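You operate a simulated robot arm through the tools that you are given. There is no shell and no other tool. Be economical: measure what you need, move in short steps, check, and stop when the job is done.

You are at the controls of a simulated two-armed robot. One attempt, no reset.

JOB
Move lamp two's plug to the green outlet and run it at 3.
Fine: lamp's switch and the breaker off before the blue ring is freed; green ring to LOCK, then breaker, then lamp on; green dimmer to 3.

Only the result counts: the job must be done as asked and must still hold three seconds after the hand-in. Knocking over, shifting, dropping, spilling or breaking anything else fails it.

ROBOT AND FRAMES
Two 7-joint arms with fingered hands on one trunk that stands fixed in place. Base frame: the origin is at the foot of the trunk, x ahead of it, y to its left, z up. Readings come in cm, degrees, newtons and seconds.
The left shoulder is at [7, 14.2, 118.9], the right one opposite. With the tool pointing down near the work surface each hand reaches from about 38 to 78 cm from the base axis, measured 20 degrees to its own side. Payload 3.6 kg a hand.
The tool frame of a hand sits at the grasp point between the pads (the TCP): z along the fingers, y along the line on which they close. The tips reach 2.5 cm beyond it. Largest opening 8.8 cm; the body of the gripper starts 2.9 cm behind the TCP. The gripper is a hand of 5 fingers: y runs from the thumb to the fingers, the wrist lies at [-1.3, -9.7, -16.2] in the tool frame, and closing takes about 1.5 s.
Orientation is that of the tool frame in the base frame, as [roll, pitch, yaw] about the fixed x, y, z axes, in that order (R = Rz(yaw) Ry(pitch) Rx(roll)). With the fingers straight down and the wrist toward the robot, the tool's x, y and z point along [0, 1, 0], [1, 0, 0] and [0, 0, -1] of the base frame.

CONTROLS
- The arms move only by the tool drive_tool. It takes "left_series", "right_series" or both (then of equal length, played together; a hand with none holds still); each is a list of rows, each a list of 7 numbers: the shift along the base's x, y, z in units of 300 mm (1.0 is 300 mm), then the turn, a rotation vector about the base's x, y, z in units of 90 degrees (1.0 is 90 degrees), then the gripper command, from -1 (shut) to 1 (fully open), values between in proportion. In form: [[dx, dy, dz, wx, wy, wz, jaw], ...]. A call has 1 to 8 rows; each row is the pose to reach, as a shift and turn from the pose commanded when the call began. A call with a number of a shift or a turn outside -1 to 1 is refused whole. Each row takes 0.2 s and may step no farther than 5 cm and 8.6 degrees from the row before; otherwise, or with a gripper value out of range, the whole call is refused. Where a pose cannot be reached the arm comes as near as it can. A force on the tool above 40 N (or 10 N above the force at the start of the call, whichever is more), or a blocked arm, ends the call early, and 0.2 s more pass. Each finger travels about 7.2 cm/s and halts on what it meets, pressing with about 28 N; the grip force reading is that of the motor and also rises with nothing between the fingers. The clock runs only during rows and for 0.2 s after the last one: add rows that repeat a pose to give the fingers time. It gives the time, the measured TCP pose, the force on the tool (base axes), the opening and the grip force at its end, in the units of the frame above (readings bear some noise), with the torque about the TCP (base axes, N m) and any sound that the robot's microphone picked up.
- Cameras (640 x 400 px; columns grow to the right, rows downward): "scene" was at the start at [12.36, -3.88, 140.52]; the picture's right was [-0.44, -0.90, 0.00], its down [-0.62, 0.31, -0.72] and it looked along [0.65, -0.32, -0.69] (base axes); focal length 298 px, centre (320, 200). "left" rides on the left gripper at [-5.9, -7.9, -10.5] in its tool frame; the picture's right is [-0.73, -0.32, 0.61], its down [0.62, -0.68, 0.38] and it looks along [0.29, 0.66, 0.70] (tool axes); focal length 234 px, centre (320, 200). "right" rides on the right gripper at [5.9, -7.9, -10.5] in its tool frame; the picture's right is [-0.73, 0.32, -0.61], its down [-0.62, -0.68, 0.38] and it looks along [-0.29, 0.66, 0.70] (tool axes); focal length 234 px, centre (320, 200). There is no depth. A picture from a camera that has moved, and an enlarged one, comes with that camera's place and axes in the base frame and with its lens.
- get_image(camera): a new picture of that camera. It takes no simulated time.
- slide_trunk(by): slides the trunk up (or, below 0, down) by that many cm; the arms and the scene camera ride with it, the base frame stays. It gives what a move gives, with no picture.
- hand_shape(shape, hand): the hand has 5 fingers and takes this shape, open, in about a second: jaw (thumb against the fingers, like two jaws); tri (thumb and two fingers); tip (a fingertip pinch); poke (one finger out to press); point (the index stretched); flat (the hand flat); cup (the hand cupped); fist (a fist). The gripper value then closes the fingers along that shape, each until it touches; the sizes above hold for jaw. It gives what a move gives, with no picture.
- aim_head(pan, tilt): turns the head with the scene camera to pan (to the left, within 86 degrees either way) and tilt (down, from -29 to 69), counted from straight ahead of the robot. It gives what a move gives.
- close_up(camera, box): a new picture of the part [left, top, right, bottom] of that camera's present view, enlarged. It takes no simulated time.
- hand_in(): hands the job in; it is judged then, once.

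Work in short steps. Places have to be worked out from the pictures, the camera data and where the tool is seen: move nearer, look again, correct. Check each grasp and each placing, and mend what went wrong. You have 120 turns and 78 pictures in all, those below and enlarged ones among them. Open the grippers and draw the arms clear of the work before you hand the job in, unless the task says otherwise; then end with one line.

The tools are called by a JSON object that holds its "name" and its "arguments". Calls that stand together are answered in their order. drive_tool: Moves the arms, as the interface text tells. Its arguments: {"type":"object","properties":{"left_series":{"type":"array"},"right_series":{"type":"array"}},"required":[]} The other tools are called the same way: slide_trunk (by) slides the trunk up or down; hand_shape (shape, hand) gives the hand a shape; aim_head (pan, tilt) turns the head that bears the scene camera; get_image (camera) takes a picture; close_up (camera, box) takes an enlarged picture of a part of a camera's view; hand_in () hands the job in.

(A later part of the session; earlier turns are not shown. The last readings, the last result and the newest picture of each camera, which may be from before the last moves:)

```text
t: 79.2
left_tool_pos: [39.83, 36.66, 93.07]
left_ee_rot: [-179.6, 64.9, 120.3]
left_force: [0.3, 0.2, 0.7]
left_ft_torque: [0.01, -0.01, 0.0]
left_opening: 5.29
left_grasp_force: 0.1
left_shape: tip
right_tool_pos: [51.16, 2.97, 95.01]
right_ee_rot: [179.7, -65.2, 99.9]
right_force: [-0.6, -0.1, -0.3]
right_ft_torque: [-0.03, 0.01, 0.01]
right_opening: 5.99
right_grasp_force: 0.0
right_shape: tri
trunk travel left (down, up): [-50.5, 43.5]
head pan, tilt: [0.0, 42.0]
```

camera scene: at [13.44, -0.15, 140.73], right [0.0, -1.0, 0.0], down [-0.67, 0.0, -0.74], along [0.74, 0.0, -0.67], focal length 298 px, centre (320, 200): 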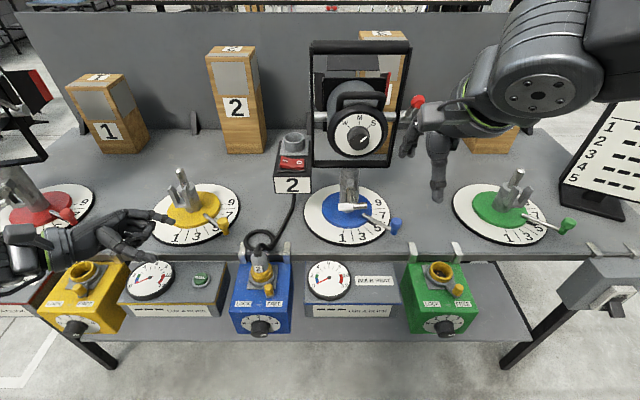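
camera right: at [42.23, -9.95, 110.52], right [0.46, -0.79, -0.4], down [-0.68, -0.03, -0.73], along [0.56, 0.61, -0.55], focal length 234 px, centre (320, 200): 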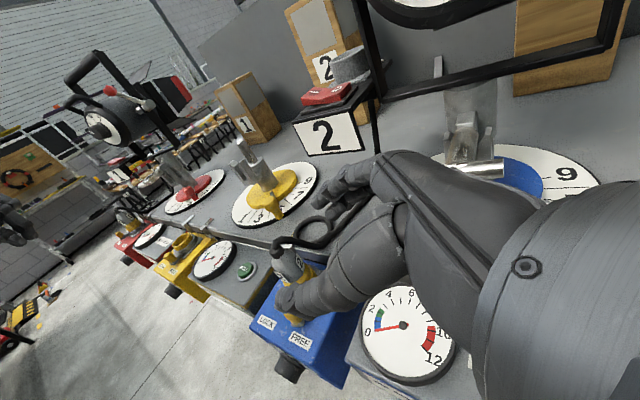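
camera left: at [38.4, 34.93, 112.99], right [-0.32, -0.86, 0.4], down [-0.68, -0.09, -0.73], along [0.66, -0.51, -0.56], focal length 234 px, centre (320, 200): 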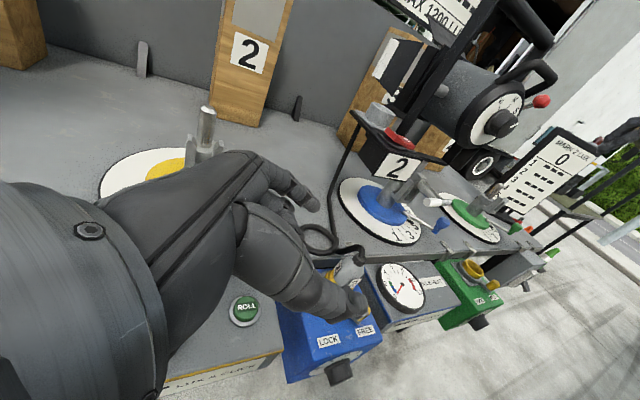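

That works: the right hand reached (51.2,3,95) without a limit. I move to a nearer standoff and check the alignment with pictures.

{"name": "drive_tool", "arguments": {"right_series": [[0.02, 0.05, -0.04, 0, 0, 0, 0.35], [0.04, 0.1, -0.09, 0, 0, 0, 0.35], [0.04, 0.1, -0.09, 0, 0, 0, 0.35]]}}

{"name": "close_up", "arguments": {"camera": "right", "box": [180, 130, 420, 340]}}

{"name": "close_up", "arguments": {"camera": "scene", "box": [200, 130, 360, 280]}}

```text
t: 80.0
left_tool_pos: [39.72, 36.66, 93.26]
left_ee_rot: [-179.7, 65.0, 120.2]
left_force: [-0.5, 0.4, 0.2]
left_ft_torque: [-0.01, 0.03, -0.02]
left_opening: 5.32
left_grasp_force: 0.1
left_shape: tip
right_tool_pos: [51.92, 4.46, 92.12]
right_ee_rot: [179.6, -65.2, 100.1]
right_force: [0.5, 0.7, -1.4]
right_ft_torque: [0.01, 0.01, -0.01]
right_opening: 5.97
right_grasp_force: 0.1
right_shape: tri
right hand out of reach, approached as far as the arm can: row 1, 2, 3
trunk travel left (down, up): [-50.5, 43.5]
head pan, tilt: [0.0, 42.0]
```

```text
1.90 times, centred on (300, 235) of right
camera zoom: at [45.33, -3.92, 101.89], right [0.46, -0.79, -0.4], down [-0.68, -0.03, -0.73], along [0.56, 0.61, -0.55], focal length 446 px, centre (358, 133)
```

zoom: 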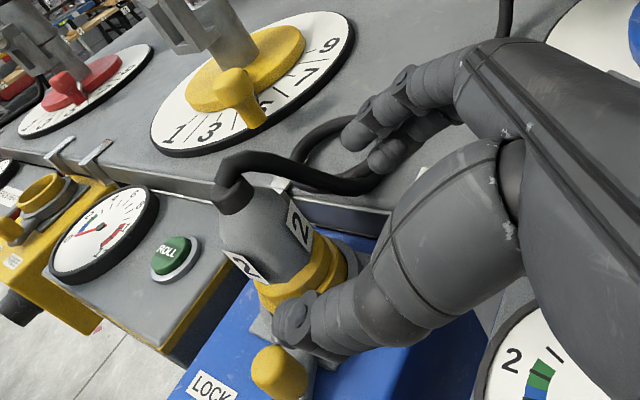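

```text
2.67 times, centred on (280, 205) of scene
camera zoom: at [13.32, -0.19, 118.74], right [0.0, -1.0, 0.0], down [-0.67, 0.0, -0.74], along [0.74, 0.0, -0.67], focal length 795 px, centre (427, 187)
```

zoom: 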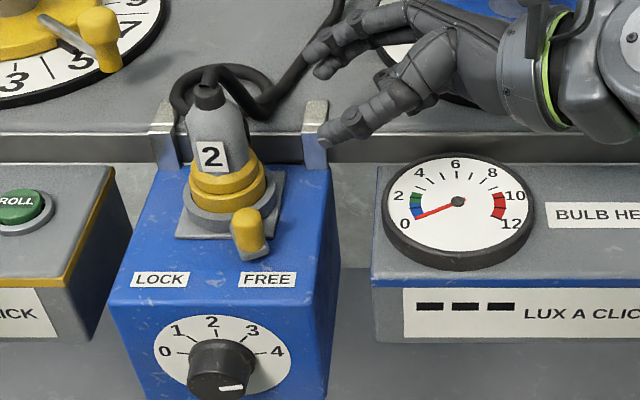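

It stops again at (51.9,4.5,92), so the trunk must go still lower. I raise both hands and lower the trunk 16 cm more.

{"name": "drive_tool", "arguments": {"left_series": [[-0.03, 0.02, 0.14, 0, 0, 0, 0.2], [-0.05, 0.05, 0.28, 0, 0, 0, 0.2], [-0.05, 0.05, 0.42, 0, 0, 0, 0.2], [-0.05, 0.05, 0.55, 0, 0, 0, 0.2]], "right_series": [[0, -0.05, 0.12, 0, 0, 0, 0.35], [-0.02, -0.1, 0.25, 0, 0, 0, 0.35], [-0.04, -0.15, 0.38, 0, 0, 0, 0.35], [-0.04, -0.15, 0.52, 0, 0, 0, 0.35]]}}

{"name": "slide_trunk", "arguments": {"by": -16}}

```text
t: 81.0
left_tool_pos: [38.1, 38.14, 109.76]
left_ee_rot: [179.6, 64.8, 119.6]
left_force: [-0.3, 0.3, -0.2]
left_ft_torque: [0.0, 0.02, 0.0]
left_opening: 5.32
left_grasp_force: 0.1
left_shape: tip
right_tool_pos: [50.65, -0.2, 107.76]
right_ee_rot: [179.6, -65.0, 100.0]
right_force: [0.3, 0.8, -0.1]
right_ft_torque: [0.0, 0.03, -0.02]
right_opening: 5.99
right_grasp_force: 0.0
right_shape: tri
trunk travel left (down, up): [-50.5, 43.5]
head pan, tilt: [0.0, 42.0]
```

```text
t: 82.8
left_tool_pos: [38.07, 38.18, 93.78]
left_ee_rot: [-179.9, 64.8, 120.0]
left_force: [-0.3, 0.7, 1.7]
left_ft_torque: [0.0, -0.01, 0.01]
left_opening: 5.3
left_grasp_force: 0.0
left_shape: tip
right_tool_pos: [50.83, -0.14, 91.77]
right_ee_rot: [179.4, -65.1, 100.3]
right_force: [-1.0, 0.9, -0.2]
right_ft_torque: [0.01, -0.02, -0.04]
right_opening: 5.97
right_grasp_force: 0.0
right_shape: tri
trunk travel left (down, up): [-34.5, 59.5]
head pan, tilt: [0.0, 42.0]
```

{"name": "drive_tool", "arguments": {"right_series": [[0.02, 0.06, 0.03, 0, 0, 0, 0.35], [0.036, 0.13, 0.03, 0, 0, 0, 0.35], [0.036, 0.2, 0.02, 0, 0, 0, 0.35], [0.036, 0.27, 0.0, 0, 0, 0, 0.35], [0.036, 0.27, 0.0, 0, 0, 0, 0.35]]}}

{"name": "close_up", "arguments": {"camera": "right", "box": [180, 130, 420, 340]}}

{"name": "close_up", "arguments": {"camera": "scene", "box": [200, 60, 360, 210]}}

```text
t: 84.0
left_tool_pos: [38.18, 38.07, 93.62]
left_ee_rot: [180.0, 64.9, 119.9]
left_force: [-0.4, 0.0, 0.1]
left_ft_torque: [0.01, 0.0, 0.01]
left_opening: 5.28
left_grasp_force: 0.0
left_shape: tip
right_tool_pos: [51.36, 7.09, 91.66]
right_ee_rot: [179.6, -65.1, 99.9]
right_force: [-0.1, -0.4, 0.5]
right_ft_torque: [0.02, -0.02, -0.03]
right_opening: 5.95
right_grasp_force: 0.2
right_shape: tri
right hand out of reach, approached as far as the arm can: row 4, 5
trunk travel left (down, up): [-34.5, 59.5]
head pan, tilt: [0.0, 42.0]
```

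```text
1.90 times, centred on (300, 235) of right
camera zoom: at [44.76, -1.16, 101.28], right [0.46, -0.79, -0.4], down [-0.68, -0.03, -0.73], along [0.56, 0.61, -0.55], focal length 446 px, centre (358, 133)
```

zoom: 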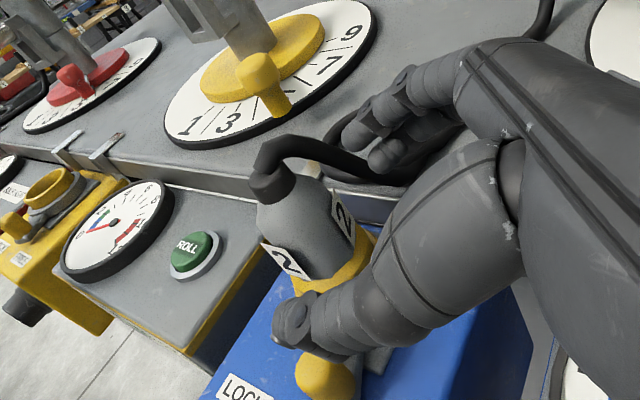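

```text
2.67 times, centred on (280, 135) of scene
camera zoom: at [13.33, -0.2, 102.74], right [0.0, -1.0, 0.0], down [-0.67, 0.0, -0.74], along [0.74, 0.0, -0.67], focal length 795 px, centre (427, 373)
```

zoom: 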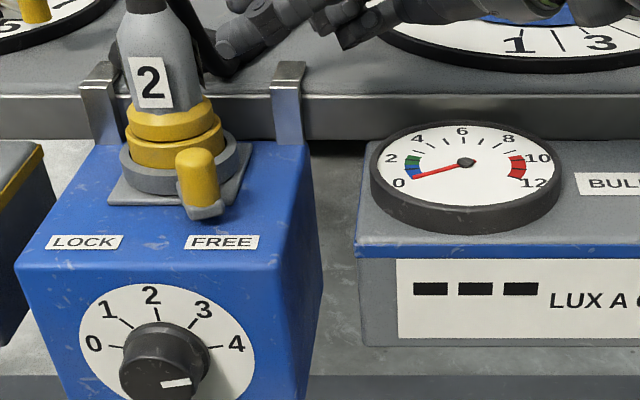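

Lowering gained 2.6 cm of reach but 4-5 cm are still missing. I test above the plug whether a different azimuth (125°) lets the arm cross farther.

{"name": "drive_tool", "arguments": {"right_series": [[0, -0.06, 0.12, 0, 0, 0, 0.35], [0, -0.06, 0.25, 0, 0, 0.07, 0.35], [0, -0.04, 0.27, 0, 0, 0.14, 0.35], [0, 0.02, 0.27, 0, 0, 0.21, 0.35], [0, 0.08, 0.27, 0, 0, 0.28, 0.35], [0, 0.14, 0.27, 0, 0, 0.28, 0.35], [0, 0.2, 0.27, 0, 0, 0.28, 0.35]]}}

{"name": "drive_tool", "arguments": {"right_series": [[0, -0.05, 0, 0, 0, -0.09, 0.35], [0, -0.05, 0, 0, 0, -0.18, 0.35], [0, -0.05, 0, 0, 0, -0.27, 0.35], [0, -0.02, 0, 0, 0, -0.36, 0.35], [0, 0.05, 0, 0, 0, -0.45, 0.35], [0, 0.12, 0, 0, 0, -0.54, 0.35], [0, 0.2, 0, 0, 0, -0.56, 0.35], [0, 0.28, 0, 0, 0, -0.56, 0.35]]}}

```text
t: 85.6
left_tool_pos: [38.22, 38.07, 93.82]
left_ee_rot: [179.9, 64.9, 119.8]
left_force: [0.7, 0.1, 0.6]
left_ft_torque: [0.0, 0.04, 0.0]
left_opening: 5.31
left_grasp_force: 0.1
left_shape: tip
right_tool_pos: [46.27, 5.26, 97.3]
right_ee_rot: [179.7, -65.1, 125.2]
right_force: [-0.1, -0.1, 0.0]
right_ft_torque: [0.02, -0.04, 0.01]
right_opening: 5.97
right_grasp_force: 0.0
right_shape: tri
right hand out of reach, approached as far as the arm can: row 2, 3, 4, 5, 6, 7
trunk travel left (down, up): [-34.5, 59.5]
head pan, tilt: [0.0, 42.0]
```

```text
t: 87.4
left_tool_pos: [38.07, 38.08, 93.73]
left_ee_rot: [-179.8, 64.9, 120.0]
left_force: [0.2, -0.2, 0.1]
left_ft_torque: [-0.02, -0.02, 0.01]
left_opening: 5.3
left_grasp_force: 0.1
left_shape: tip
right_tool_pos: [45.42, 5.31, 94.53]
right_ee_rot: [179.6, -65.1, 74.6]
right_force: [-1.3, 0.0, 0.4]
right_ft_torque: [-0.01, -0.01, 0.04]
right_opening: 5.95
right_grasp_force: 0.2
right_shape: tri
right hand out of reach, approached as far as the arm can: row 6, 7, 8
trunk travel left (down, up): [-34.5, 59.5]
head pan, tilt: [0.0, 42.0]
```

Neither azimuth is better; around 100° is best. Lower trunk helped, which suggests the wrist prefers more downward bend, so I test a 50° depression above the plug.

{"name": "drive_tool", "arguments": {"right_series": [[0.04, -0.05, 0.05, -0.056, 0.0024, 0.0547, 0.35], [0.08, -0.08, 0.1, -0.1119, 0.0048, 0.1093, 0.35], [0.12, -0.06, 0.12, -0.1679, 0.0072, 0.164, 0.35], [0.16, 0.0, 0.12, -0.2238, 0.0096, 0.2186, 0.35], [0.19, 0.08, 0.12, -0.2798, 0.012, 0.2733, 0.35], [0.19, 0.17, 0.12, -0.2798, 0.012, 0.2733, 0.35], [0.19, 0.26, 0.12, -0.2798, 0.012, 0.2733, 0.35], [0.19, 0.33, 0.12, -0.2798, 0.012, 0.2733, 0.35]]}}

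```text
t: 89.2
left_tool_pos: [38.06, 38.09, 93.77]
left_ee_rot: [179.9, 64.9, 119.9]
left_force: [0.8, -0.4, 0.8]
left_ft_torque: [0.01, -0.01, 0.0]
left_opening: 5.3
left_grasp_force: 0.0
left_shape: tip
right_tool_pos: [49.26, 2.41, 93.98]
right_ee_rot: [179.5, -40.1, 99.9]
right_force: [-0.1, -0.6, -0.2]
right_ft_torque: [0.01, -0.02, 0.01]
right_opening: 5.95
right_grasp_force: 0.1
right_shape: tri
right hand out of reach, approached as far as the arm can: row 3, 4, 5, 6, 7, 8
trunk travel left (down, up): [-34.5, 59.5]
head pan, tilt: [0.0, 42.0]
```

That is worse (2.4). The flatter the hand and the lower the trunk, the farther it reaches, so I test trunk 16 cm lower with the hand almost horizontal, staying above the plug.

{"name": "drive_tool", "arguments": {"left_series": [[0, 0, 0.12, 0, 0, 0, 0.2], [0, 0, 0.25, 0, 0, 0, 0.2], [0, 0, 0.38, 0, 0, 0, 0.2], [0, 0, 0.51, 0, 0, 0, 0.2], [0, 0, 0.55, 0, 0, 0, 0.2], [0, 0, 0.55, 0, 0, 0, 0.2]], "right_series": [[0, -0.05, 0.12, 0.0821, 0.0145, 0, 0.35], [0, -0.1, 0.25, 0.1642, 0.029, 0, 0.35], [0, -0.12, 0.38, 0.2463, 0.0435, 0, 0.35], [0, -0.12, 0.51, 0.3283, 0.058, 0, 0.35], [0, -0.12, 0.6, 0.4104, 0.0725, 0, 0.35], [0, -0.12, 0.6, 0.4925, 0.087, 0, 0.35]]}}

{"name": "slide_trunk", "arguments": {"by": -16}}

{"name": "drive_tool", "arguments": {"right_series": [[0.02, 0.08, 0, 0, 0, 0, 0.35], [0.04, 0.18, 0, 0, 0, 0, 0.35], [0.06, 0.28, 0, 0, 0, 0, 0.35], [0.06, 0.38, 0, 0, 0, 0, 0.35], [0.06, 0.48, 0, 0, 0, 0, 0.35]]}}

```text
t: 90.6
left_tool_pos: [41.59, 41.96, 107.68]
left_ee_rot: [178.9, 65.9, 117.9]
left_force: [-0.1, -0.8, 0.0]
left_ft_torque: [-0.02, 0.02, 0.0]
left_opening: 5.3
left_grasp_force: 0.2
left_shape: tip
left hand out of reach, approached as far as the arm can: row 1, 2, 3, 4, 5, 6
right_tool_pos: [49.35, -1.0, 111.85]
right_ee_rot: [-178.6, -85.2, 98.1]
right_force: [-0.6, -1.0, 0.1]
right_ft_torque: [0.02, 0.01, 0.01]
right_opening: 5.95
right_grasp_force: 0.0
right_shape: tri
trunk travel left (down, up): [-34.5, 59.5]
head pan, tilt: [0.0, 42.0]
```

```text
t: 92.4
left_tool_pos: [41.58, 41.91, 91.63]
left_ee_rot: [178.8, 66.0, 117.8]
left_force: [0.4, 0.3, 0.1]
left_ft_torque: [0.01, 0.0, -0.01]
left_opening: 5.3
left_grasp_force: 0.0
left_shape: tip
right_tool_pos: [49.3, -1.03, 95.92]
right_ee_rot: [179.8, -85.1, 99.7]
right_force: [-0.1, -0.5, 0.8]
right_ft_torque: [0.02, 0.0, 0.0]
right_opening: 5.98
right_grasp_force: 0.1
right_shape: tri
trunk travel left (down, up): [-18.5, 75.5]
head pan, tilt: [0.0, 42.0]
```

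```text
t: 93.6
left_tool_pos: [41.57, 41.97, 91.78]
left_ee_rot: [179.1, 66.0, 118.1]
left_force: [0.6, -0.4, 0.6]
left_ft_torque: [-0.02, 0.01, 0.0]
left_opening: 5.29
left_grasp_force: 0.1
left_shape: tip
right_tool_pos: [48.65, 4.47, 93.84]
right_ee_rot: [-179.5, -85.0, 99.0]
right_force: [-1.1, 0.5, 0.1]
right_ft_torque: [0.03, 0.01, -0.02]
right_opening: 5.94
right_grasp_force: 0.1
right_shape: tri
right hand out of reach, approached as far as the arm can: row 2, 3, 4, 5
trunk travel left (down, up): [-18.5, 75.5]
head pan, tilt: [0.0, 42.0]
```

The right arm definitely cannot reach blue, but a low trunk makes the side grip fine for the left hand. I set the trunk at -30, send the left hand (pointing right) toward its standoff, and turn the right hand upright.

{"name": "slide_trunk", "arguments": {"by": 24}}

{"name": "drive_tool", "arguments": {"left_series": [[0.04, -0.08, -0.08, 0, 0, -0.08, 0.2], [0.08, -0.17, -0.18, 0, 0, -0.16, 0.2], [0.12, -0.26, -0.28, 0, 0, -0.24, 0.2], [0.16, -0.35, -0.38, 0, 0, -0.311, 0.2], [0.2, -0.44, -0.48, 0, 0, -0.311, 0.2], [0.24, -0.53, -0.58, 0, 0, -0.311, 0.2], [0.28, -0.62, -0.69, 0, 0, -0.311, 0.2], [0.32, -0.7, -0.8, 0, 0, -0.311, 0.2]], "right_series": [[-0.02, -0.08, 0, -0.093, -0.0164, 0, 1], [-0.04, -0.16, 0, -0.186, -0.0328, 0, 1], [-0.06, -0.25, 0, -0.279, -0.0492, 0, 1], [-0.06, -0.34, 0, -0.372, -0.0656, 0, 1], [-0.06, -0.43, 0, -0.465, -0.082, 0, 1], [-0.06, -0.52, 0, -0.558, -0.0984, 0, 1], [-0.06, -0.6, 0, -0.651, -0.1148, 0, 1], [-0.06, -0.66, 0, -0.744, -0.1312, 0, 1]]}}

{"name": "drive_tool", "arguments": {"right_series": [[0, 0, 0, -0.093, -0.0164, 0, 1], [0, 0, 0, -0.186, -0.0328, 0, 1], [0, 0, 0, -0.186, -0.0328, 0, 1]]}}

{"name": "close_up", "arguments": {"camera": "left", "box": [220, 120, 460, 340]}}

```text
t: 96.1
left_tool_pos: [41.63, 41.99, 115.57]
left_ee_rot: [179.1, 66.0, 118.0]
left_force: [-0.4, -0.2, -0.2]
left_ft_torque: [0.04, 0.03, -0.02]
left_opening: 5.28
left_grasp_force: 0.1
left_shape: tip
right_tool_pos: [48.67, 4.37, 117.72]
right_ee_rot: [-179.6, -85.1, 99.1]
right_force: [0.9, 0.4, -0.6]
right_ft_torque: [-0.01, 0.0, -0.02]
right_opening: 5.97
right_grasp_force: 0.0
right_shape: tri
trunk travel left (down, up): [-42.5, 51.5]
head pan, tilt: [0.0, 42.0]
```

```text
t: 97.9
left_tool_pos: [51.12, 20.93, 91.55]
left_ee_rot: [179.1, 66.0, 90.1]
left_force: [0.5, 0.0, 0.5]
left_ft_torque: [0.03, 0.01, -0.02]
left_opening: 5.29
left_grasp_force: 0.1
left_shape: tip
right_tool_pos: [46.12, -15.79, 116.26]
right_ee_rot: [179.3, -17.2, 100.1]
right_force: [0.1, 0.2, -0.6]
right_ft_torque: [0.02, 0.01, 0.02]
right_opening: 8.78
right_grasp_force: 0.0
right_shape: tri
right hand out of reach, approached as far as the arm can: row 8
trunk travel left (down, up): [-42.5, 51.5]
head pan, tilt: [0.0, 42.0]
```

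```text
t: 98.7
left_tool_pos: [51.12, 20.83, 91.75]
left_ee_rot: [179.0, 65.9, 90.0]
left_force: [0.7, -0.1, -0.4]
left_ft_torque: [-0.03, -0.01, -0.01]
left_opening: 5.3
left_grasp_force: 0.0
left_shape: tip
right_tool_pos: [44.93, -17.37, 112.55]
right_ee_rot: [179.3, -0.1, 100.0]
right_force: [0.2, 0.2, 0.5]
right_ft_torque: [0.04, 0.02, -0.02]
right_opening: 8.79
right_grasp_force: 0.0
right_shape: tri
right hand out of reach, approached as far as the arm can: row 1, 2, 3
trunk travel left (down, up): [-42.5, 51.5]
head pan, tilt: [0.0, 42.0]
```

```text
1.82 times, centred on (340, 230) of left
camera zoom: at [43.25, 27.85, 101.14], right [-0.31, -0.85, 0.41], down [-0.67, -0.11, -0.73], along [0.67, -0.51, -0.54], focal length 426 px, centre (284, 146)
```

zoom: 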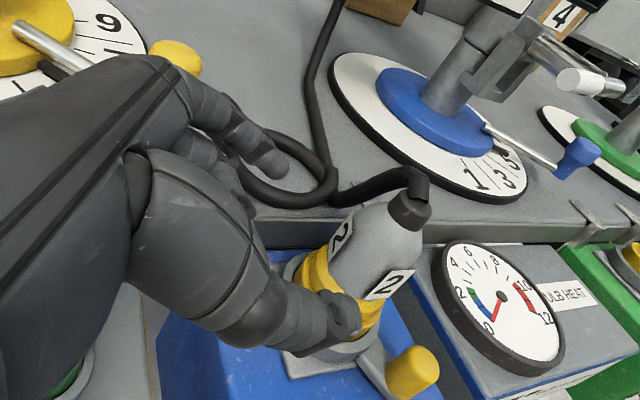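

The left pinch is lined up at its standoff and the geometry checks out. I advance along the fingers to the plug's lower body and close.

{"name": "drive_tool", "arguments": {"left_series": [[0.0, -0.06, -0.028, 0, 0, 0, 0.35], [0.0, -0.13, -0.062, 0, 0, 0, 0.35], [0.004, -0.2, -0.097, 0, 0, 0, 0.35], [0.004, -0.262, -0.13, 0, 0, 0, 0.35], [0.004, -0.262, -0.13, 0, 0, 0, 0.35]]}}

{"name": "close_up", "arguments": {"camera": "left", "box": [220, 120, 460, 340]}}

```text
t: 99.9
left_tool_pos: [51.32, 13.16, 87.81]
left_ee_rot: [178.7, 66.0, 89.6]
left_force: [1.4, 4.7, 4.4]
left_ft_torque: [0.1, -0.05, 0.08]
left_opening: 5.92
left_grasp_force: 0.1
left_shape: tip
right_tool_pos: [44.96, -17.31, 112.63]
right_ee_rot: [179.3, 0.0, 99.9]
right_force: [0.9, -0.4, 0.2]
right_ft_torque: [-0.05, -0.01, 0.0]
right_opening: 8.78
right_grasp_force: 0.1
right_shape: tri
trunk travel left (down, up): [-42.5, 51.5]
head pan, tilt: [0.0, 42.0]
```

```text
1.82 times, centred on (340, 230) of left
camera zoom: at [43.34, 20.1, 97.24], right [-0.31, -0.85, 0.41], down [-0.67, -0.11, -0.73], along [0.67, -0.51, -0.54], focal length 426 px, centre (284, 146)
```

zoom: 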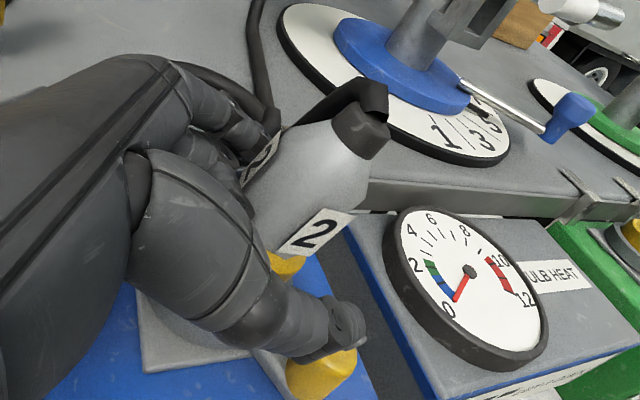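

The pinch straddles the plug with a slight contact. I ease back 4 mm and close the fingers.

{"name": "drive_tool", "arguments": {"left_series": [[0, 0.015, 0.003, 0, 0, 0, 0.2], [0, 0.015, 0.003, 0, 0, 0, -0.2], [0, 0.015, 0.003, 0, 0, 0, -0.6], [0, 0.015, 0.003, 0, 0, 0, -1], [0, 0.015, 0.003, 0, 0, 0, -1], [0, 0.015, 0.003, 0, 0, 0, -1], [0, 0.015, 0.003, 0, 0, 0, -1], [0, 0.015, 0.003, 0, 0, 0, -1]]}}

{"name": "close_up", "arguments": {"camera": "left", "box": [220, 120, 460, 340]}}

```text
t: 101.7
left_tool_pos: [51.37, 13.42, 87.81]
left_ee_rot: [179.2, 65.9, 90.1]
left_force: [2.2, 0.0, -0.4]
left_ft_torque: [-0.04, -0.1, 0.03]
left_opening: 2.46
left_grasp_force: 27.8
left_shape: tip
right_tool_pos: [45.14, -17.34, 112.66]
right_ee_rot: [179.4, -0.3, 100.0]
right_force: [0.4, 1.2, -0.9]
right_ft_torque: [0.06, -0.01, -0.04]
right_opening: 8.75
right_grasp_force: 0.0
right_shape: tri
trunk travel left (down, up): [-42.5, 51.5]
head pan, tilt: [0.0, 42.0]
```

```text
1.82 times, centred on (340, 230) of left
camera zoom: at [43.45, 20.46, 97.29], right [-0.31, -0.85, 0.41], down [-0.67, -0.11, -0.73], along [0.67, -0.51, -0.54], focal length 426 px, centre (284, 146)
```

zoom: 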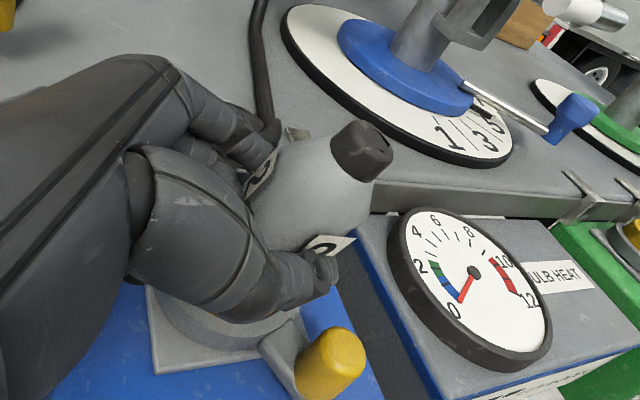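

The grip holds at 27.8 N. I lift straight up in small steps.

{"name": "drive_tool", "arguments": {"left_series": [[0, 0, 0.02, 0, 0, 0, -1], [0, 0, 0.05, 0, 0, 0, -1], [0, 0, 0.09, 0, 0, 0, -1], [0, 0, 0.14, 0, 0, 0, -1], [0, 0, 0.2, 0, 0, 0, -1], [0, 0, 0.28, 0, 0, 0, -1]]}}

{"name": "get_image", "arguments": {"camera": "scene"}}

```text
t: 103.1
left_tool_pos: [51.3, 13.41, 96.29]
left_ee_rot: [178.7, 66.0, 89.7]
left_force: [0.0, 0.3, -0.8]
left_ft_torque: [-0.02, 0.01, 0.01]
left_opening: 2.45
left_grasp_force: 27.6
left_shape: tip
right_tool_pos: [44.97, -17.48, 112.64]
right_ee_rot: [179.3, -0.2, 100.0]
right_force: [0.5, -0.6, -0.2]
right_ft_torque: [0.0, 0.02, -0.01]
right_opening: 8.78
right_grasp_force: 0.1
right_shape: tri
trunk travel left (down, up): [-42.5, 51.5]
head pan, tilt: [0.0, 42.0]
```

```text
15 pictures are left
camera scene: at [13.3, -0.27, 110.74], right [0.0, -1.0, 0.0], down [-0.67, 0.0, -0.74], along [0.74, 0.0, -0.67], focal length 298 px, centre (320, 200)
```

scene: 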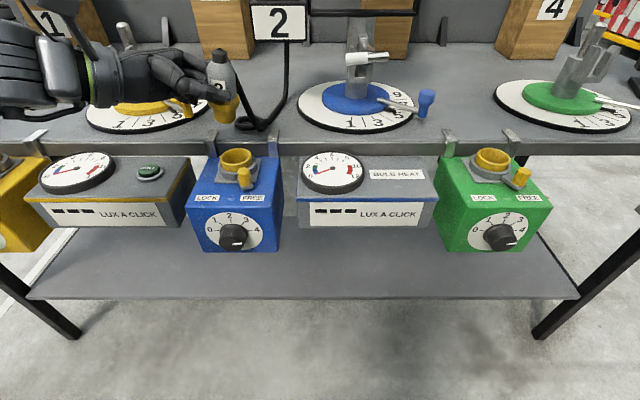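

The plug is out of the blue outlet. I enlarge it to see how it sits in the hand.

{"name": "close_up", "arguments": {"camera": "scene", "box": [140, 30, 300, 150]}}

```text
3.33 times, centred on (220, 90) of scene
camera zoom: at [13.3, -0.27, 110.74], right [0.0, -1.0, 0.0], down [-0.67, 0.0, -0.74], along [0.74, 0.0, -0.67], focal length 994 px, centre (653, 567)
```

zoom: 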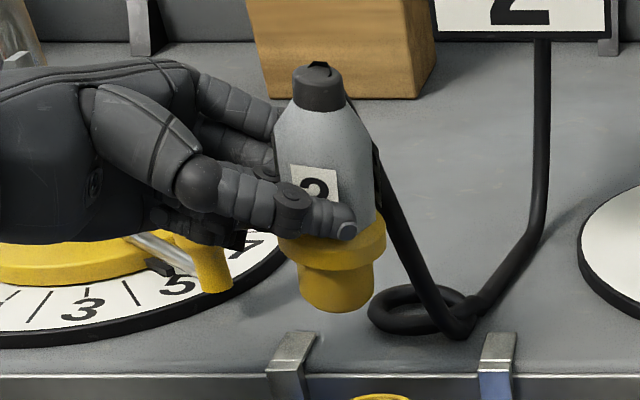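

The plug has a long grey body above the left fingers (about 4.5 cm free) and hangs nearly vertical. I carry it right to the hand-over point near (50,-5).

{"name": "drive_tool", "arguments": {"left_series": [[-0.02, -0.1, 0.03, 0, 0, 0, -1], [-0.04, -0.22, 0.05, 0, 0, 0, -1], [-0.04, -0.34, 0.05, 0, 0, 0, -1], [-0.04, -0.46, 0.05, 0, 0, 0, -1], [-0.04, -0.55, 0.05, 0, 0, 0, -1], [-0.04, -0.61, 0.05, 0, 0, 0, -1], [-0.04, -0.61, 0.05, 0, 0, 0, -1]]}}

```text
t: 104.7
left_tool_pos: [49.96, -4.81, 97.86]
left_ee_rot: [179.2, 66.0, 90.1]
left_force: [0.0, 0.2, -1.5]
left_ft_torque: [0.03, 0.01, 0.02]
left_opening: 2.43
left_grasp_force: 28.3
left_shape: tip
right_tool_pos: [45.01, -17.39, 112.63]
right_ee_rot: [179.3, -0.1, 100.0]
right_force: [0.1, -0.4, 0.5]
right_ft_torque: [0.0, -0.04, -0.03]
right_opening: 8.75
right_grasp_force: 0.0
right_shape: tri
trunk travel left (down, up): [-42.5, 51.5]
head pan, tilt: [0.0, 42.0]
```

No limit yet, so I go 4 cm farther to ease the right hand's reach, and move the right hand above that point.

{"name": "drive_tool", "arguments": {"left_series": [[0, -0.05, 0, 0, 0, 0, -1], [0, -0.1, 0, 0, 0, 0, -1], [0, -0.14, 0, 0, 0, 0, -1], [0, -0.14, 0, 0, 0, 0, -1]], "right_series": [[0.03, 0.04, 0.0, 0, 0, 0, 1], [0.08, 0.1, 0.0, 0, 0, 0, 1], [0.13, 0.16, 0.0, 0, 0, 0, 1], [0.16, 0.2, 0.0, 0, 0, 0, 1]]}}

{"name": "close_up", "arguments": {"camera": "scene", "box": [240, 0, 480, 150]}}

```text
t: 105.7
left_tool_pos: [50.13, -7.74, 97.73]
left_ee_rot: [179.3, 66.1, 90.2]
left_force: [-0.7, -0.6, -0.8]
left_ft_torque: [0.01, -0.01, 0.0]
left_opening: 2.45
left_grasp_force: 27.6
left_shape: tip
left hand out of reach, approached as far as the arm can: row 3, 4
right_tool_pos: [47.87, -14.1, 109.56]
right_ee_rot: [179.4, -0.2, 100.0]
right_force: [-0.4, 0.6, 0.1]
right_ft_torque: [0.0, -0.04, 0.01]
right_opening: 8.77
right_grasp_force: 0.1
right_shape: tri
right hand out of reach, approached as far as the arm can: row 1, 2, 3, 4
trunk travel left (down, up): [-42.5, 51.5]
head pan, tilt: [0.0, 42.0]
```

```text
2.67 times, centred on (360, 75) of scene
camera zoom: at [13.42, -0.2, 110.73], right [0.0, -1.0, 0.0], down [-0.67, 0.0, -0.74], along [0.74, 0.0, -0.67], focal length 795 px, centre (213, 533)
```

zoom: 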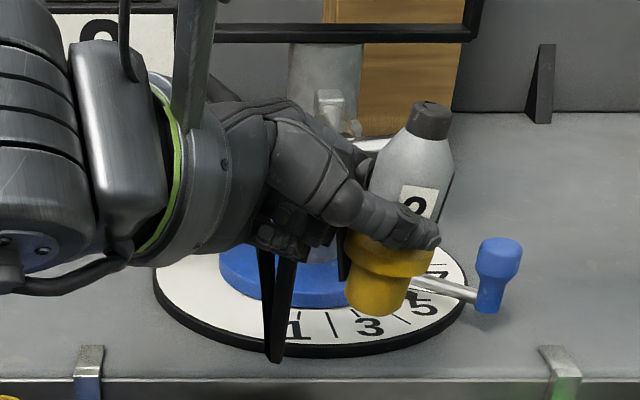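

The left hand holds the plug at about (50,-8.9), leaning 6° to the right. I straighten it by -6° and bring the right hand down beside it, to come in sideways with thumb and fingers straddling the upper body.

{"name": "drive_tool", "arguments": {"left_series": [[0, 0, 0, -0.03, 0, 0, -1], [0, 0, 0, -0.067, 0, 0, -1], [0, 0, 0, -0.067, 0, 0, -1], [0, 0, 0, -0.067, 0, 0, -1]], "right_series": [[0, -0.08, -0.06, 0, 0, 0, 1], [0.01, -0.1, -0.14, 0, 0, 0, 1], [0.02, -0.1, -0.22, 0, 0, 0, 1], [0.02, -0.1, -0.247, 0, 0, 0, 1]]}}

{"name": "drive_tool", "arguments": {"right_series": [[0.02, 0.03, 0, 0, 0, 0, 1], [0.04, 0.07, 0, 0, 0, 0, 1], [0.053, 0.11, 0, 0, 0, 0, 1], [0.053, 0.13, 0, 0, 0, 0, 1], [0.053, 0.13, 0, 0, 0, 0, 1]]}}

{"name": "close_up", "arguments": {"camera": "scene", "box": [260, 0, 480, 140]}}

```text
t: 106.7
left_tool_pos: [50.06, -7.64, 97.65]
left_ee_rot: [179.1, 72.1, 90.1]
left_force: [-0.2, 0.2, -0.7]
left_ft_torque: [0.03, 0.02, 0.0]
left_opening: 2.43
left_grasp_force: 28.9
left_shape: tip
right_tool_pos: [48.53, -17.16, 102.18]
right_ee_rot: [179.5, -0.1, 99.9]
right_force: [-0.1, -0.1, 0.2]
right_ft_torque: [0.03, -0.03, 0.01]
right_opening: 8.76
right_grasp_force: 0.2
right_shape: tri
trunk travel left (down, up): [-42.5, 51.5]
head pan, tilt: [0.0, 42.0]
```

```text
t: 107.9
left_tool_pos: [50.0, -7.67, 97.7]
left_ee_rot: [178.9, 72.0, 89.9]
left_force: [0.2, 1.1, -1.4]
left_ft_torque: [0.01, 0.0, 0.01]
left_opening: 2.47
left_grasp_force: 28.1
left_shape: tip
right_tool_pos: [49.98, -13.2, 102.19]
right_ee_rot: [179.5, -0.1, 100.0]
right_force: [-0.6, 0.2, 0.0]
right_ft_torque: [0.03, -0.01, -0.01]
right_opening: 8.76
right_grasp_force: 0.1
right_shape: tri
trunk travel left (down, up): [-42.5, 51.5]
head pan, tilt: [0.0, 42.0]
```

```text
2.86 times, centred on (370, 70) of scene
camera zoom: at [13.33, -0.21, 110.74], right [0.0, -1.0, 0.0], down [-0.67, 0.0, -0.74], along [0.74, 0.0, -0.67], focal length 852 px, centre (177, 571)
```

zoom: 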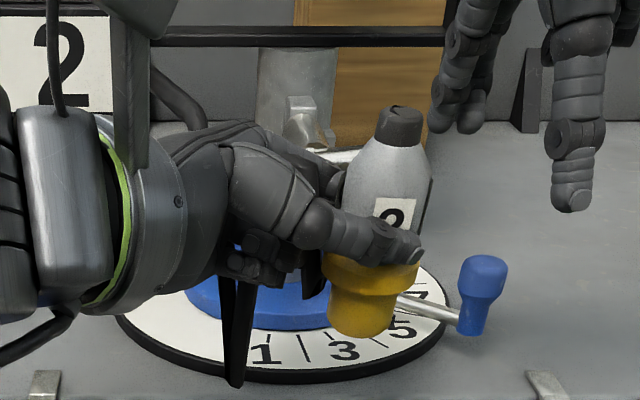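

The plug is now vertical at about (50,-9.2), with free body from z 98.3 to its boot top at 102. The right hand straddles its height; I slide it in, lower it 1.2 cm and close.

{"name": "drive_tool", "arguments": {"right_series": [[0, 0.04, 0, 0, 0, 0, 1], [0.004, 0.08, 0, 0, 0, 0, 1], [0.004, 0.12, 0, 0, 0, 0, 1], [0.004, 0.133, -0.02, 0, 0, 0, 1], [0.004, 0.133, -0.04, 0, 0, 0, 1], [0.004, 0.133, -0.04, 0, 0, 0, 1]]}}

{"name": "close_up", "arguments": {"camera": "scene", "box": [280, 0, 440, 120]}}

```text
t: 109.3
left_tool_pos: [50.14, -7.57, 97.66]
left_ee_rot: [179.0, 72.1, 90.0]
left_force: [0.7, 0.5, -2.1]
left_ft_torque: [0.0, -0.01, 0.0]
left_opening: 2.45
left_grasp_force: 28.0
left_shape: tip
right_tool_pos: [50.02, -9.24, 101.02]
right_ee_rot: [179.6, -0.2, 99.9]
right_force: [0.1, 0.3, 0.3]
right_ft_torque: [-0.02, -0.01, 0.03]
right_opening: 8.78
right_grasp_force: 0.1
right_shape: tri
trunk travel left (down, up): [-42.5, 51.5]
head pan, tilt: [0.0, 42.0]
```

```text
3.33 times, centred on (360, 60) of scene
camera zoom: at [13.35, -0.22, 110.74], right [0.0, -1.0, 0.0], down [-0.67, 0.0, -0.74], along [0.74, 0.0, -0.67], focal length 994 px, centre (187, 667)
```

zoom: 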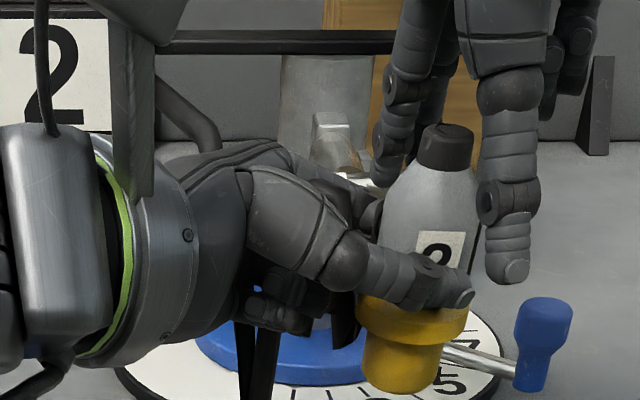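

Thumb and fingers are on either side of the body and centred. I close the right hand gradually.

{"name": "drive_tool", "arguments": {"right_series": [[0, -0.005, 0, 0, 0, 0, 0.6], [0, -0.005, 0, 0, 0, 0, 0.2], [0, -0.005, 0, 0, 0, 0, -0.2], [0, -0.005, 0, 0, 0, 0, -0.6], [0, -0.005, 0, 0, 0, 0, -1], [0, -0.005, 0, 0, 0, 0, -1], [0, -0.005, 0, 0, 0, 0, -1], [0, -0.005, 0, 0, 0, 0, -1]]}}

{"name": "close_up", "arguments": {"camera": "scene", "box": [280, 0, 440, 120]}}

```text
t: 111.1
left_tool_pos: [49.97, -7.66, 97.65]
left_ee_rot: [179.0, 72.0, 90.0]
left_force: [-1.9, 1.6, -0.6]
left_ft_torque: [0.04, 0.0, -0.06]
left_opening: 2.52
left_grasp_force: 27.8
left_shape: tip
right_tool_pos: [50.17, -9.4, 101.05]
right_ee_rot: [179.5, -0.2, 99.9]
right_force: [1.7, -0.8, -0.5]
right_ft_torque: [-0.01, -0.12, -0.02]
right_opening: 2.2
right_grasp_force: 27.7
right_shape: tri
trunk travel left (down, up): [-42.5, 51.5]
head pan, tilt: [0.0, 42.0]
```

```text
3.33 times, centred on (360, 60) of scene
camera zoom: at [13.35, -0.22, 110.74], right [0.0, -1.0, 0.0], down [-0.67, 0.0, -0.74], along [0.74, 0.0, -0.67], focal length 994 px, centre (187, 667)
```

zoom: 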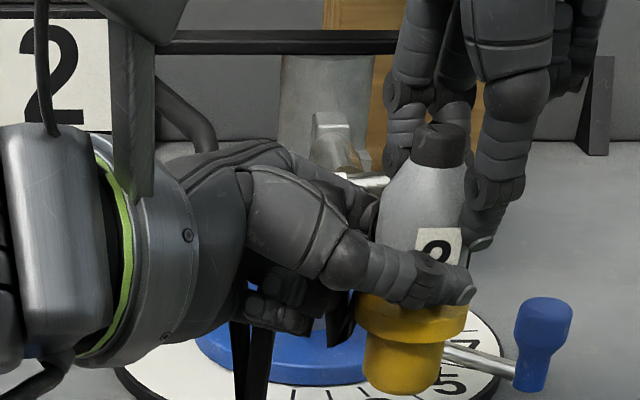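

The grip is about 0.9 cm too far right relative to the plug's axis. I open slightly, shift left by that much and close again.

{"name": "drive_tool", "arguments": {"right_series": [[0, 0, 0, 0, 0, 0, 0.0], [0, 0.01, 0, 0, 0, 0, 0.0], [0, 0.03, -0.005, 0, 0, 0, 0.0], [0, 0.03, -0.005, 0, 0, 0, -0.5], [0, 0.03, -0.005, 0, 0, 0, -1], [0, 0.03, -0.005, 0, 0, 0, -1], [0, 0.03, -0.005, 0, 0, 0, -1], [0, 0.03, -0.005, 0, 0, 0, -1]]}}

{"name": "close_up", "arguments": {"camera": "scene", "box": [280, 0, 440, 120]}}

```text
t: 112.9
left_tool_pos: [50.02, -7.55, 97.66]
left_ee_rot: [179.3, 72.1, 90.2]
left_force: [0.5, 0.5, 0.4]
left_ft_torque: [-0.01, -0.02, -0.02]
left_opening: 2.48
left_grasp_force: 28.4
left_shape: tip
right_tool_pos: [50.21, -8.55, 100.87]
right_ee_rot: [179.3, -0.2, 100.1]
right_force: [-0.2, -0.5, 0.0]
right_ft_torque: [-0.02, 0.02, -0.02]
right_opening: 2.66
right_grasp_force: 28.3
right_shape: tri
trunk travel left (down, up): [-42.5, 51.5]
head pan, tilt: [0.0, 42.0]
```

```text
3.33 times, centred on (360, 60) of scene
camera zoom: at [13.34, -0.22, 110.74], right [0.0, -1.0, 0.0], down [-0.67, 0.0, -0.74], along [0.74, 0.0, -0.67], focal length 994 px, centre (187, 667)
```

zoom: 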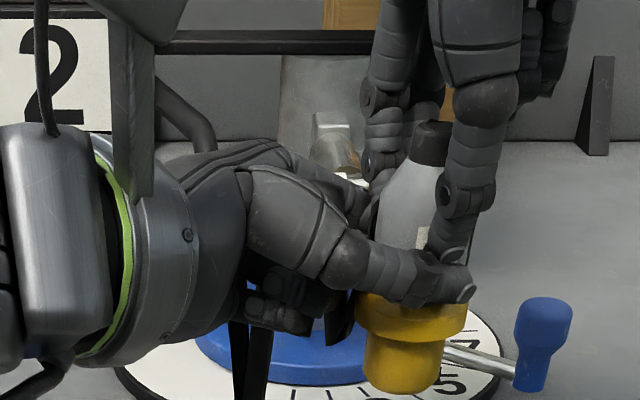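

The right hand now holds the body squarely (28 N, opening 2.7). I open the left pinch and withdraw it straight to the left.

{"name": "drive_tool", "arguments": {"left_series": [[0, 0, 0, 0, 0, 0, -0.3], [0, 0, 0, 0, 0, 0, 0.0], [0, 0, 0, 0, 0, 0, 0.25], [0, 0, 0, 0, 0, 0, 0.35], [0, 0.05, -0.005, 0, 0, 0, 0.35], [0, 0.12, -0.01, 0, 0, 0, 0.35], [0, 0.22, -0.01, 0, 0, 0, 0.35], [-0.02, 0.36, 0, 0, 0, 0, 0.35]]}}

{"name": "close_up", "arguments": {"camera": "scene", "box": [270, 0, 470, 150]}}

```text
t: 114.7
left_tool_pos: [49.26, 3.34, 97.88]
left_ee_rot: [178.6, 72.1, 89.5]
left_force: [-0.4, -0.6, -0.6]
left_ft_torque: [-0.01, 0.0, -0.03]
left_opening: 5.9
left_grasp_force: 0.1
left_shape: tip
right_tool_pos: [50.02, -8.44, 100.9]
right_ee_rot: [179.3, -0.1, 100.0]
right_force: [0.6, 0.4, -0.1]
right_ft_torque: [0.0, 0.0, 0.03]
right_opening: 2.68
right_grasp_force: 28.1
right_shape: tri
trunk travel left (down, up): [-42.5, 51.5]
head pan, tilt: [0.0, 42.0]
```

```text
2.67 times, centred on (370, 75) of scene
camera zoom: at [13.24, -0.14, 110.75], right [0.0, -1.0, 0.0], down [-0.67, 0.0, -0.74], along [0.74, 0.0, -0.67], focal length 795 px, centre (187, 533)
```

zoom: 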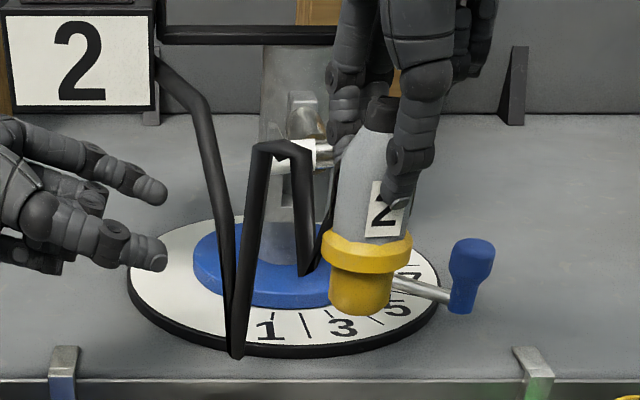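

The right hand holds the plug nearly vertical, barrel bottom about 8.2 cm below the TCP. I carry it over the green ring and draw the left hand farther back.

{"name": "drive_tool", "arguments": {"right_series": [[0.0, -0.09, 0.03, 0, 0, 0, -1], [0.01, -0.2, 0.03, 0, 0, 0, -1], [0.03, -0.32, 0.03, 0, 0, 0, -1], [0.045, -0.44, 0.03, 0, 0, 0, -1], [0.055, -0.54, 0.0, 0, 0, 0, -1], [0.055, -0.61, -0.04, 0, 0, 0, -1], [0.055, -0.61, -0.08, 0, 0, 0, -1], [0.055, -0.61, -0.08, 0, 0, 0, -1]], "left_series": [[0, 0.05, 0, 0, 0, 0, 0.35], [-0.03, 0.13, 0.02, 0, 0, 0, 0.35], [-0.06, 0.21, 0.06, 0, 0, 0, 0.35], [-0.1, 0.3, 0.1, 0, 0, 0, 0.35], [-0.14, 0.39, 0.14, 0, 0, 0, 0.35], [-0.18, 0.48, 0.18, 0, 0, 0, 0.35], [-0.2, 0.56, 0.2, 0, 0, 0, 0.35], [-0.2, 0.62, 0.2, 0, 0, 0, 0.35]]}}

{"name": "close_up", "arguments": {"camera": "scene", "box": [400, 30, 580, 250]}}

{"name": "get_image", "arguments": {"camera": "right"}}

```text
t: 116.5
left_tool_pos: [43.43, 21.84, 103.61]
left_ee_rot: [178.9, 72.1, 89.9]
left_force: [-0.4, 0.1, -0.1]
left_ft_torque: [-0.03, -0.02, -0.01]
left_opening: 5.93
left_grasp_force: 0.2
left_shape: tip
right_tool_pos: [51.84, -26.92, 98.45]
right_ee_rot: [179.6, -0.1, 99.8]
right_force: [0.0, 0.5, -1.2]
right_ft_torque: [-0.03, 0.0, -0.01]
right_opening: 2.66
right_grasp_force: 28.1
right_shape: tri
trunk travel left (down, up): [-42.5, 51.5]
head pan, tilt: [0.0, 42.0]
```

```text
1.82 times, centred on (490, 140) of scene
camera zoom: at [13.34, -0.19, 110.74], right [0.0, -1.0, 0.0], down [-0.67, 0.0, -0.74], along [0.74, 0.0, -0.67], focal length 542 px, centre (11, 309)
```

zoom: 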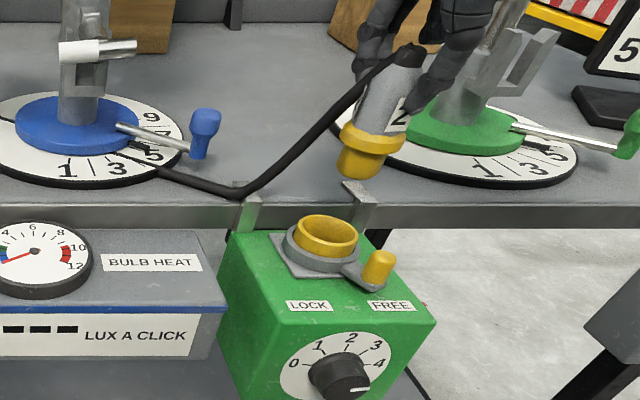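

```text
6 pictures are left
camera right: at [42.9, -22.47, 108.79], right [0.44, -0.66, 0.61], down [-0.56, -0.73, -0.39], along [0.7, -0.17, -0.69], focal length 234 px, centre (320, 200)
```

right: 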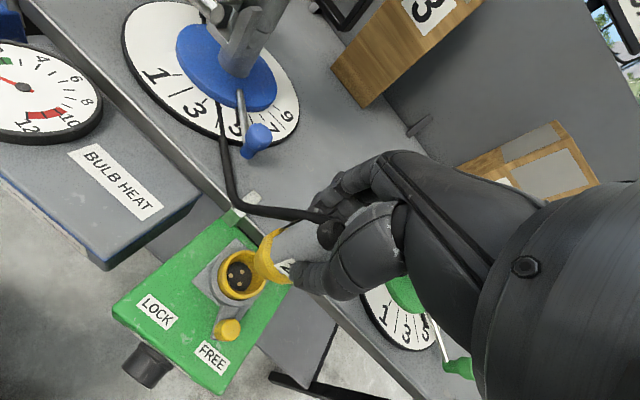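

Triangulating both views puts the barrel's end at (50.8,-26.1,91.4) and the ring at (51.8,-26.9,84.7). I shift the plug by that difference, lower it to just above the rim, and check.

{"name": "drive_tool", "arguments": {"right_series": [[0.017, -0.012, -0.03, 0, 0, 0, -1], [0.033, -0.025, -0.07, 0, 0, 0, -1], [0.033, -0.025, -0.115, 0, 0, 0, -1], [0.033, -0.025, -0.15, 0, 0, 0, -1], [0.033, -0.025, -0.15, 0, 0, 0, -1]]}}

{"name": "close_up", "arguments": {"camera": "right", "box": [200, 200, 340, 320]}}

```text
t: 117.7
left_tool_pos: [43.43, 21.85, 103.62]
left_ee_rot: [179.4, 72.2, 90.4]
left_force: [0.3, -0.4, -0.3]
left_ft_torque: [-0.01, 0.03, 0.0]
left_opening: 5.88
left_grasp_force: 0.1
left_shape: tip
right_tool_pos: [52.71, -27.63, 93.85]
right_ee_rot: [179.5, 0.0, 99.9]
right_force: [0.5, -0.3, -1.7]
right_ft_torque: [-0.01, 0.0, -0.01]
right_opening: 2.63
right_grasp_force: 28.1
right_shape: tri
trunk travel left (down, up): [-42.5, 51.5]
head pan, tilt: [0.0, 42.0]
```

```text
3.33 times, centred on (270, 260) of right
camera zoom: at [43.82, -23.19, 104.33], right [0.44, -0.66, 0.61], down [-0.56, -0.73, -0.39], along [0.7, -0.17, -0.69], focal length 781 px, centre (487, 0)
```

zoom: 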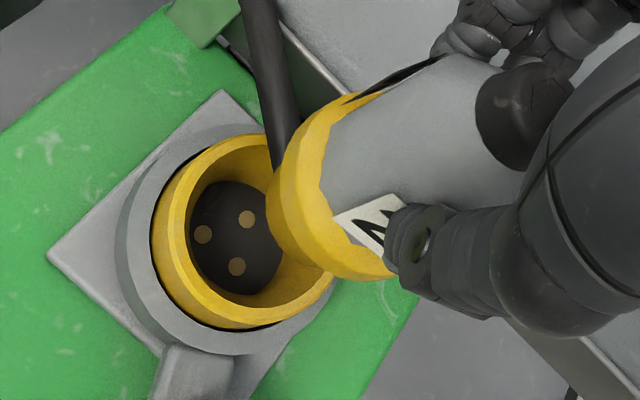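

This view shows the barrel end's centre is actually about 1.2 cm too far forward and 0.5 cm too far right (I had taken its edge for the centre). I shift back and look again.

{"name": "drive_tool", "arguments": {"right_series": [[-0.02, 0.008, 0.01, 0, 0, 0, -1], [-0.04, 0.017, 0.01, 0, 0, 0, -1], [-0.04, 0.017, 0.0, 0, 0, 0, -1], [-0.04, 0.017, 0.0, 0, 0, 0, -1]]}}

{"name": "close_up", "arguments": {"camera": "right", "box": [200, 200, 340, 320]}}

```text
t: 118.7
left_tool_pos: [43.5, 21.7, 103.65]
left_ee_rot: [179.0, 72.0, 89.9]
left_force: [-0.7, -0.3, 0.9]
left_ft_torque: [-0.01, -0.03, -0.03]
left_opening: 5.9
left_grasp_force: 0.1
left_shape: tip
right_tool_pos: [51.61, -27.07, 94.01]
right_ee_rot: [179.5, -0.2, 99.9]
right_force: [0.3, -0.4, -1.8]
right_ft_torque: [-0.01, 0.04, 0.02]
right_opening: 2.66
right_grasp_force: 28.1
right_shape: tri
trunk travel left (down, up): [-42.5, 51.5]
head pan, tilt: [0.0, 42.0]
```

```text
3.33 times, centred on (270, 260) of right
camera zoom: at [42.68, -22.7, 104.33], right [0.44, -0.66, 0.61], down [-0.56, -0.73, -0.39], along [0.7, -0.17, -0.69], focal length 781 px, centre (487, 0)
```

zoom: 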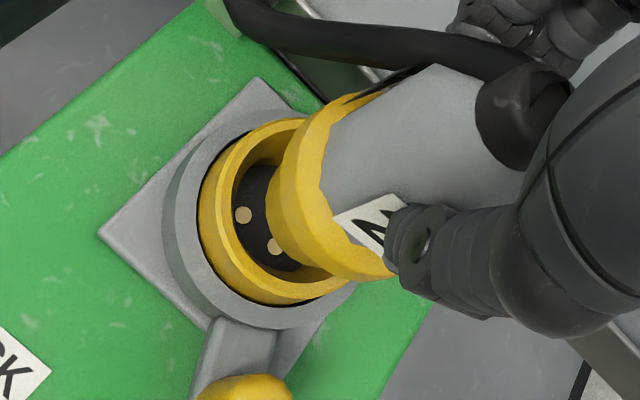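

The barrel now lies exactly above the ring (offset purely along the vertical, about 0.8 cm). I lower it in small steps.

{"name": "drive_tool", "arguments": {"right_series": [[0, 0, -0.02, 0, 0, 0, -1], [0, 0, -0.035, 0, 0, 0, -1], [0, 0, -0.05, 0, 0, 0, -1], [0, 0, -0.065, 0, 0, 0, -1], [0, 0, -0.08, 0, 0, 0, -1]]}}

```text
t: 119.9
left_tool_pos: [43.45, 21.81, 103.66]
left_ee_rot: [178.7, 72.1, 89.7]
left_force: [0.3, -0.3, -0.4]
left_ft_torque: [-0.01, 0.0, 0.0]
left_opening: 5.91
left_grasp_force: 0.1
left_shape: tip
right_tool_pos: [51.58, -27.08, 91.57]
right_ee_rot: [179.5, -0.1, 100.0]
right_force: [3.5, 0.0, 0.0]
right_ft_torque: [0.03, -0.26, 0.03]
right_opening: 2.67
right_grasp_force: 27.8
right_shape: tri
trunk travel left (down, up): [-42.5, 51.5]
head pan, tilt: [0.0, 42.0]
```

The barrel has entered (1.6 cm below the rim) with only 3.5 N sideways. I nudge 1 mm forward and keep lowering until it seats.

{"name": "drive_tool", "arguments": {"right_series": [[0.004, 0, -0.012, 0, 0, 0, -1], [0.005, 0, -0.024, 0, 0, 0, -1], [0.005, 0, -0.036, 0, 0, 0, -1], [0.005, 0, -0.048, 0, 0, 0, -1], [0.005, 0, -0.058, 0, 0, 0, -1]]}}

```text
t: 121.1
left_tool_pos: [43.25, 21.99, 103.75]
left_ee_rot: [178.5, 72.1, 89.6]
left_force: [-0.1, 0.2, 0.6]
left_ft_torque: [-0.01, 0.01, -0.03]
left_opening: 5.91
left_grasp_force: 0.0
left_shape: tip
right_tool_pos: [51.58, -26.9, 90.15]
right_ee_rot: [179.0, 0.1, 100.0]
right_force: [6.5, -1.9, 33.4]
right_ft_torque: [-0.08, -0.35, -0.03]
right_opening: 2.91
right_grasp_force: 27.6
right_shape: tri
trunk travel left (down, up): [-42.5, 51.5]
head pan, tilt: [0.0, 42.0]
```

It seated firmly (33 N) at the expected height. I open the right hand and lift it clear, then look.

{"name": "drive_tool", "arguments": {"right_series": [[0, 0, 0.01, 0, 0, 0, -0.5], [0, 0, 0.01, 0, 0, 0, 0.0], [0, 0, 0.01, 0, 0, 0, 0.5], [0, 0, 0.01, 0, 0, 0, 0.8], [0, 0, 0.06, 0, 0, 0, 0.8], [0, 0, 0.16, 0, 0, 0, 0.8], [0, -0.03, 0.28, 0, 0, 0, 0.8], [-0.1, -0.12, 0.38, 0, 0, 0, 0.8]]}}

{"name": "slide_trunk", "arguments": {"by": 50}}

{"name": "hand_shape", "arguments": {"hand": "right", "shape": "poke"}}

{"name": "close_up", "arguments": {"camera": "scene", "box": [230, 220, 480, 400]}}

```text
refused: row 8 steps farther than a row can; nothing moved
```

```text
refused: 50 is not a number from -40 to 40
```

```text
t: 122.0
left_tool_pos: [43.46, 21.84, 103.59]
left_ee_rot: [179.1, 72.0, 90.2]
left_force: [-0.2, 0.4, -0.9]
left_ft_torque: [0.0, 0.0, -0.05]
left_opening: 5.91
left_grasp_force: 0.1
left_shape: tip
right_tool_pos: [51.75, -27.11, 89.57]
right_ee_rot: [179.6, -0.1, 99.9]
right_force: [9.4, -1.8, 0.9]
right_ft_torque: [-0.13, -0.71, 0.04]
right_opening: 0.0
right_grasp_force: 0.0
right_shape: poke
trunk travel left (down, up): [-42.5, 51.5]
head pan, tilt: [0.0, 42.0]
```

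```text
2.22 times, centred on (355, 310) of scene
camera zoom: at [13.44, -0.26, 110.7], right [0.0, -1.0, 0.0], down [-0.67, 0.0, -0.74], along [0.74, 0.0, -0.67], focal length 663 px, centre (242, -44)
```

zoom: 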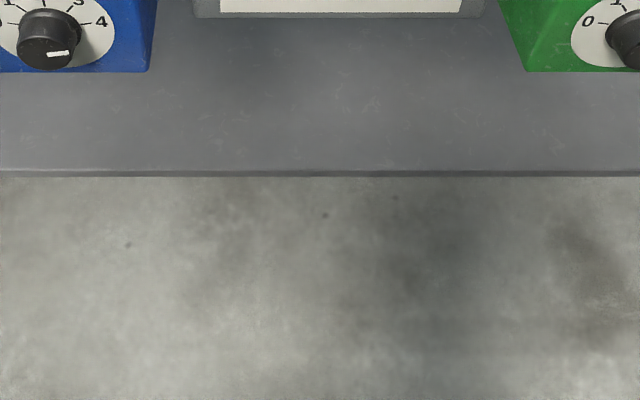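

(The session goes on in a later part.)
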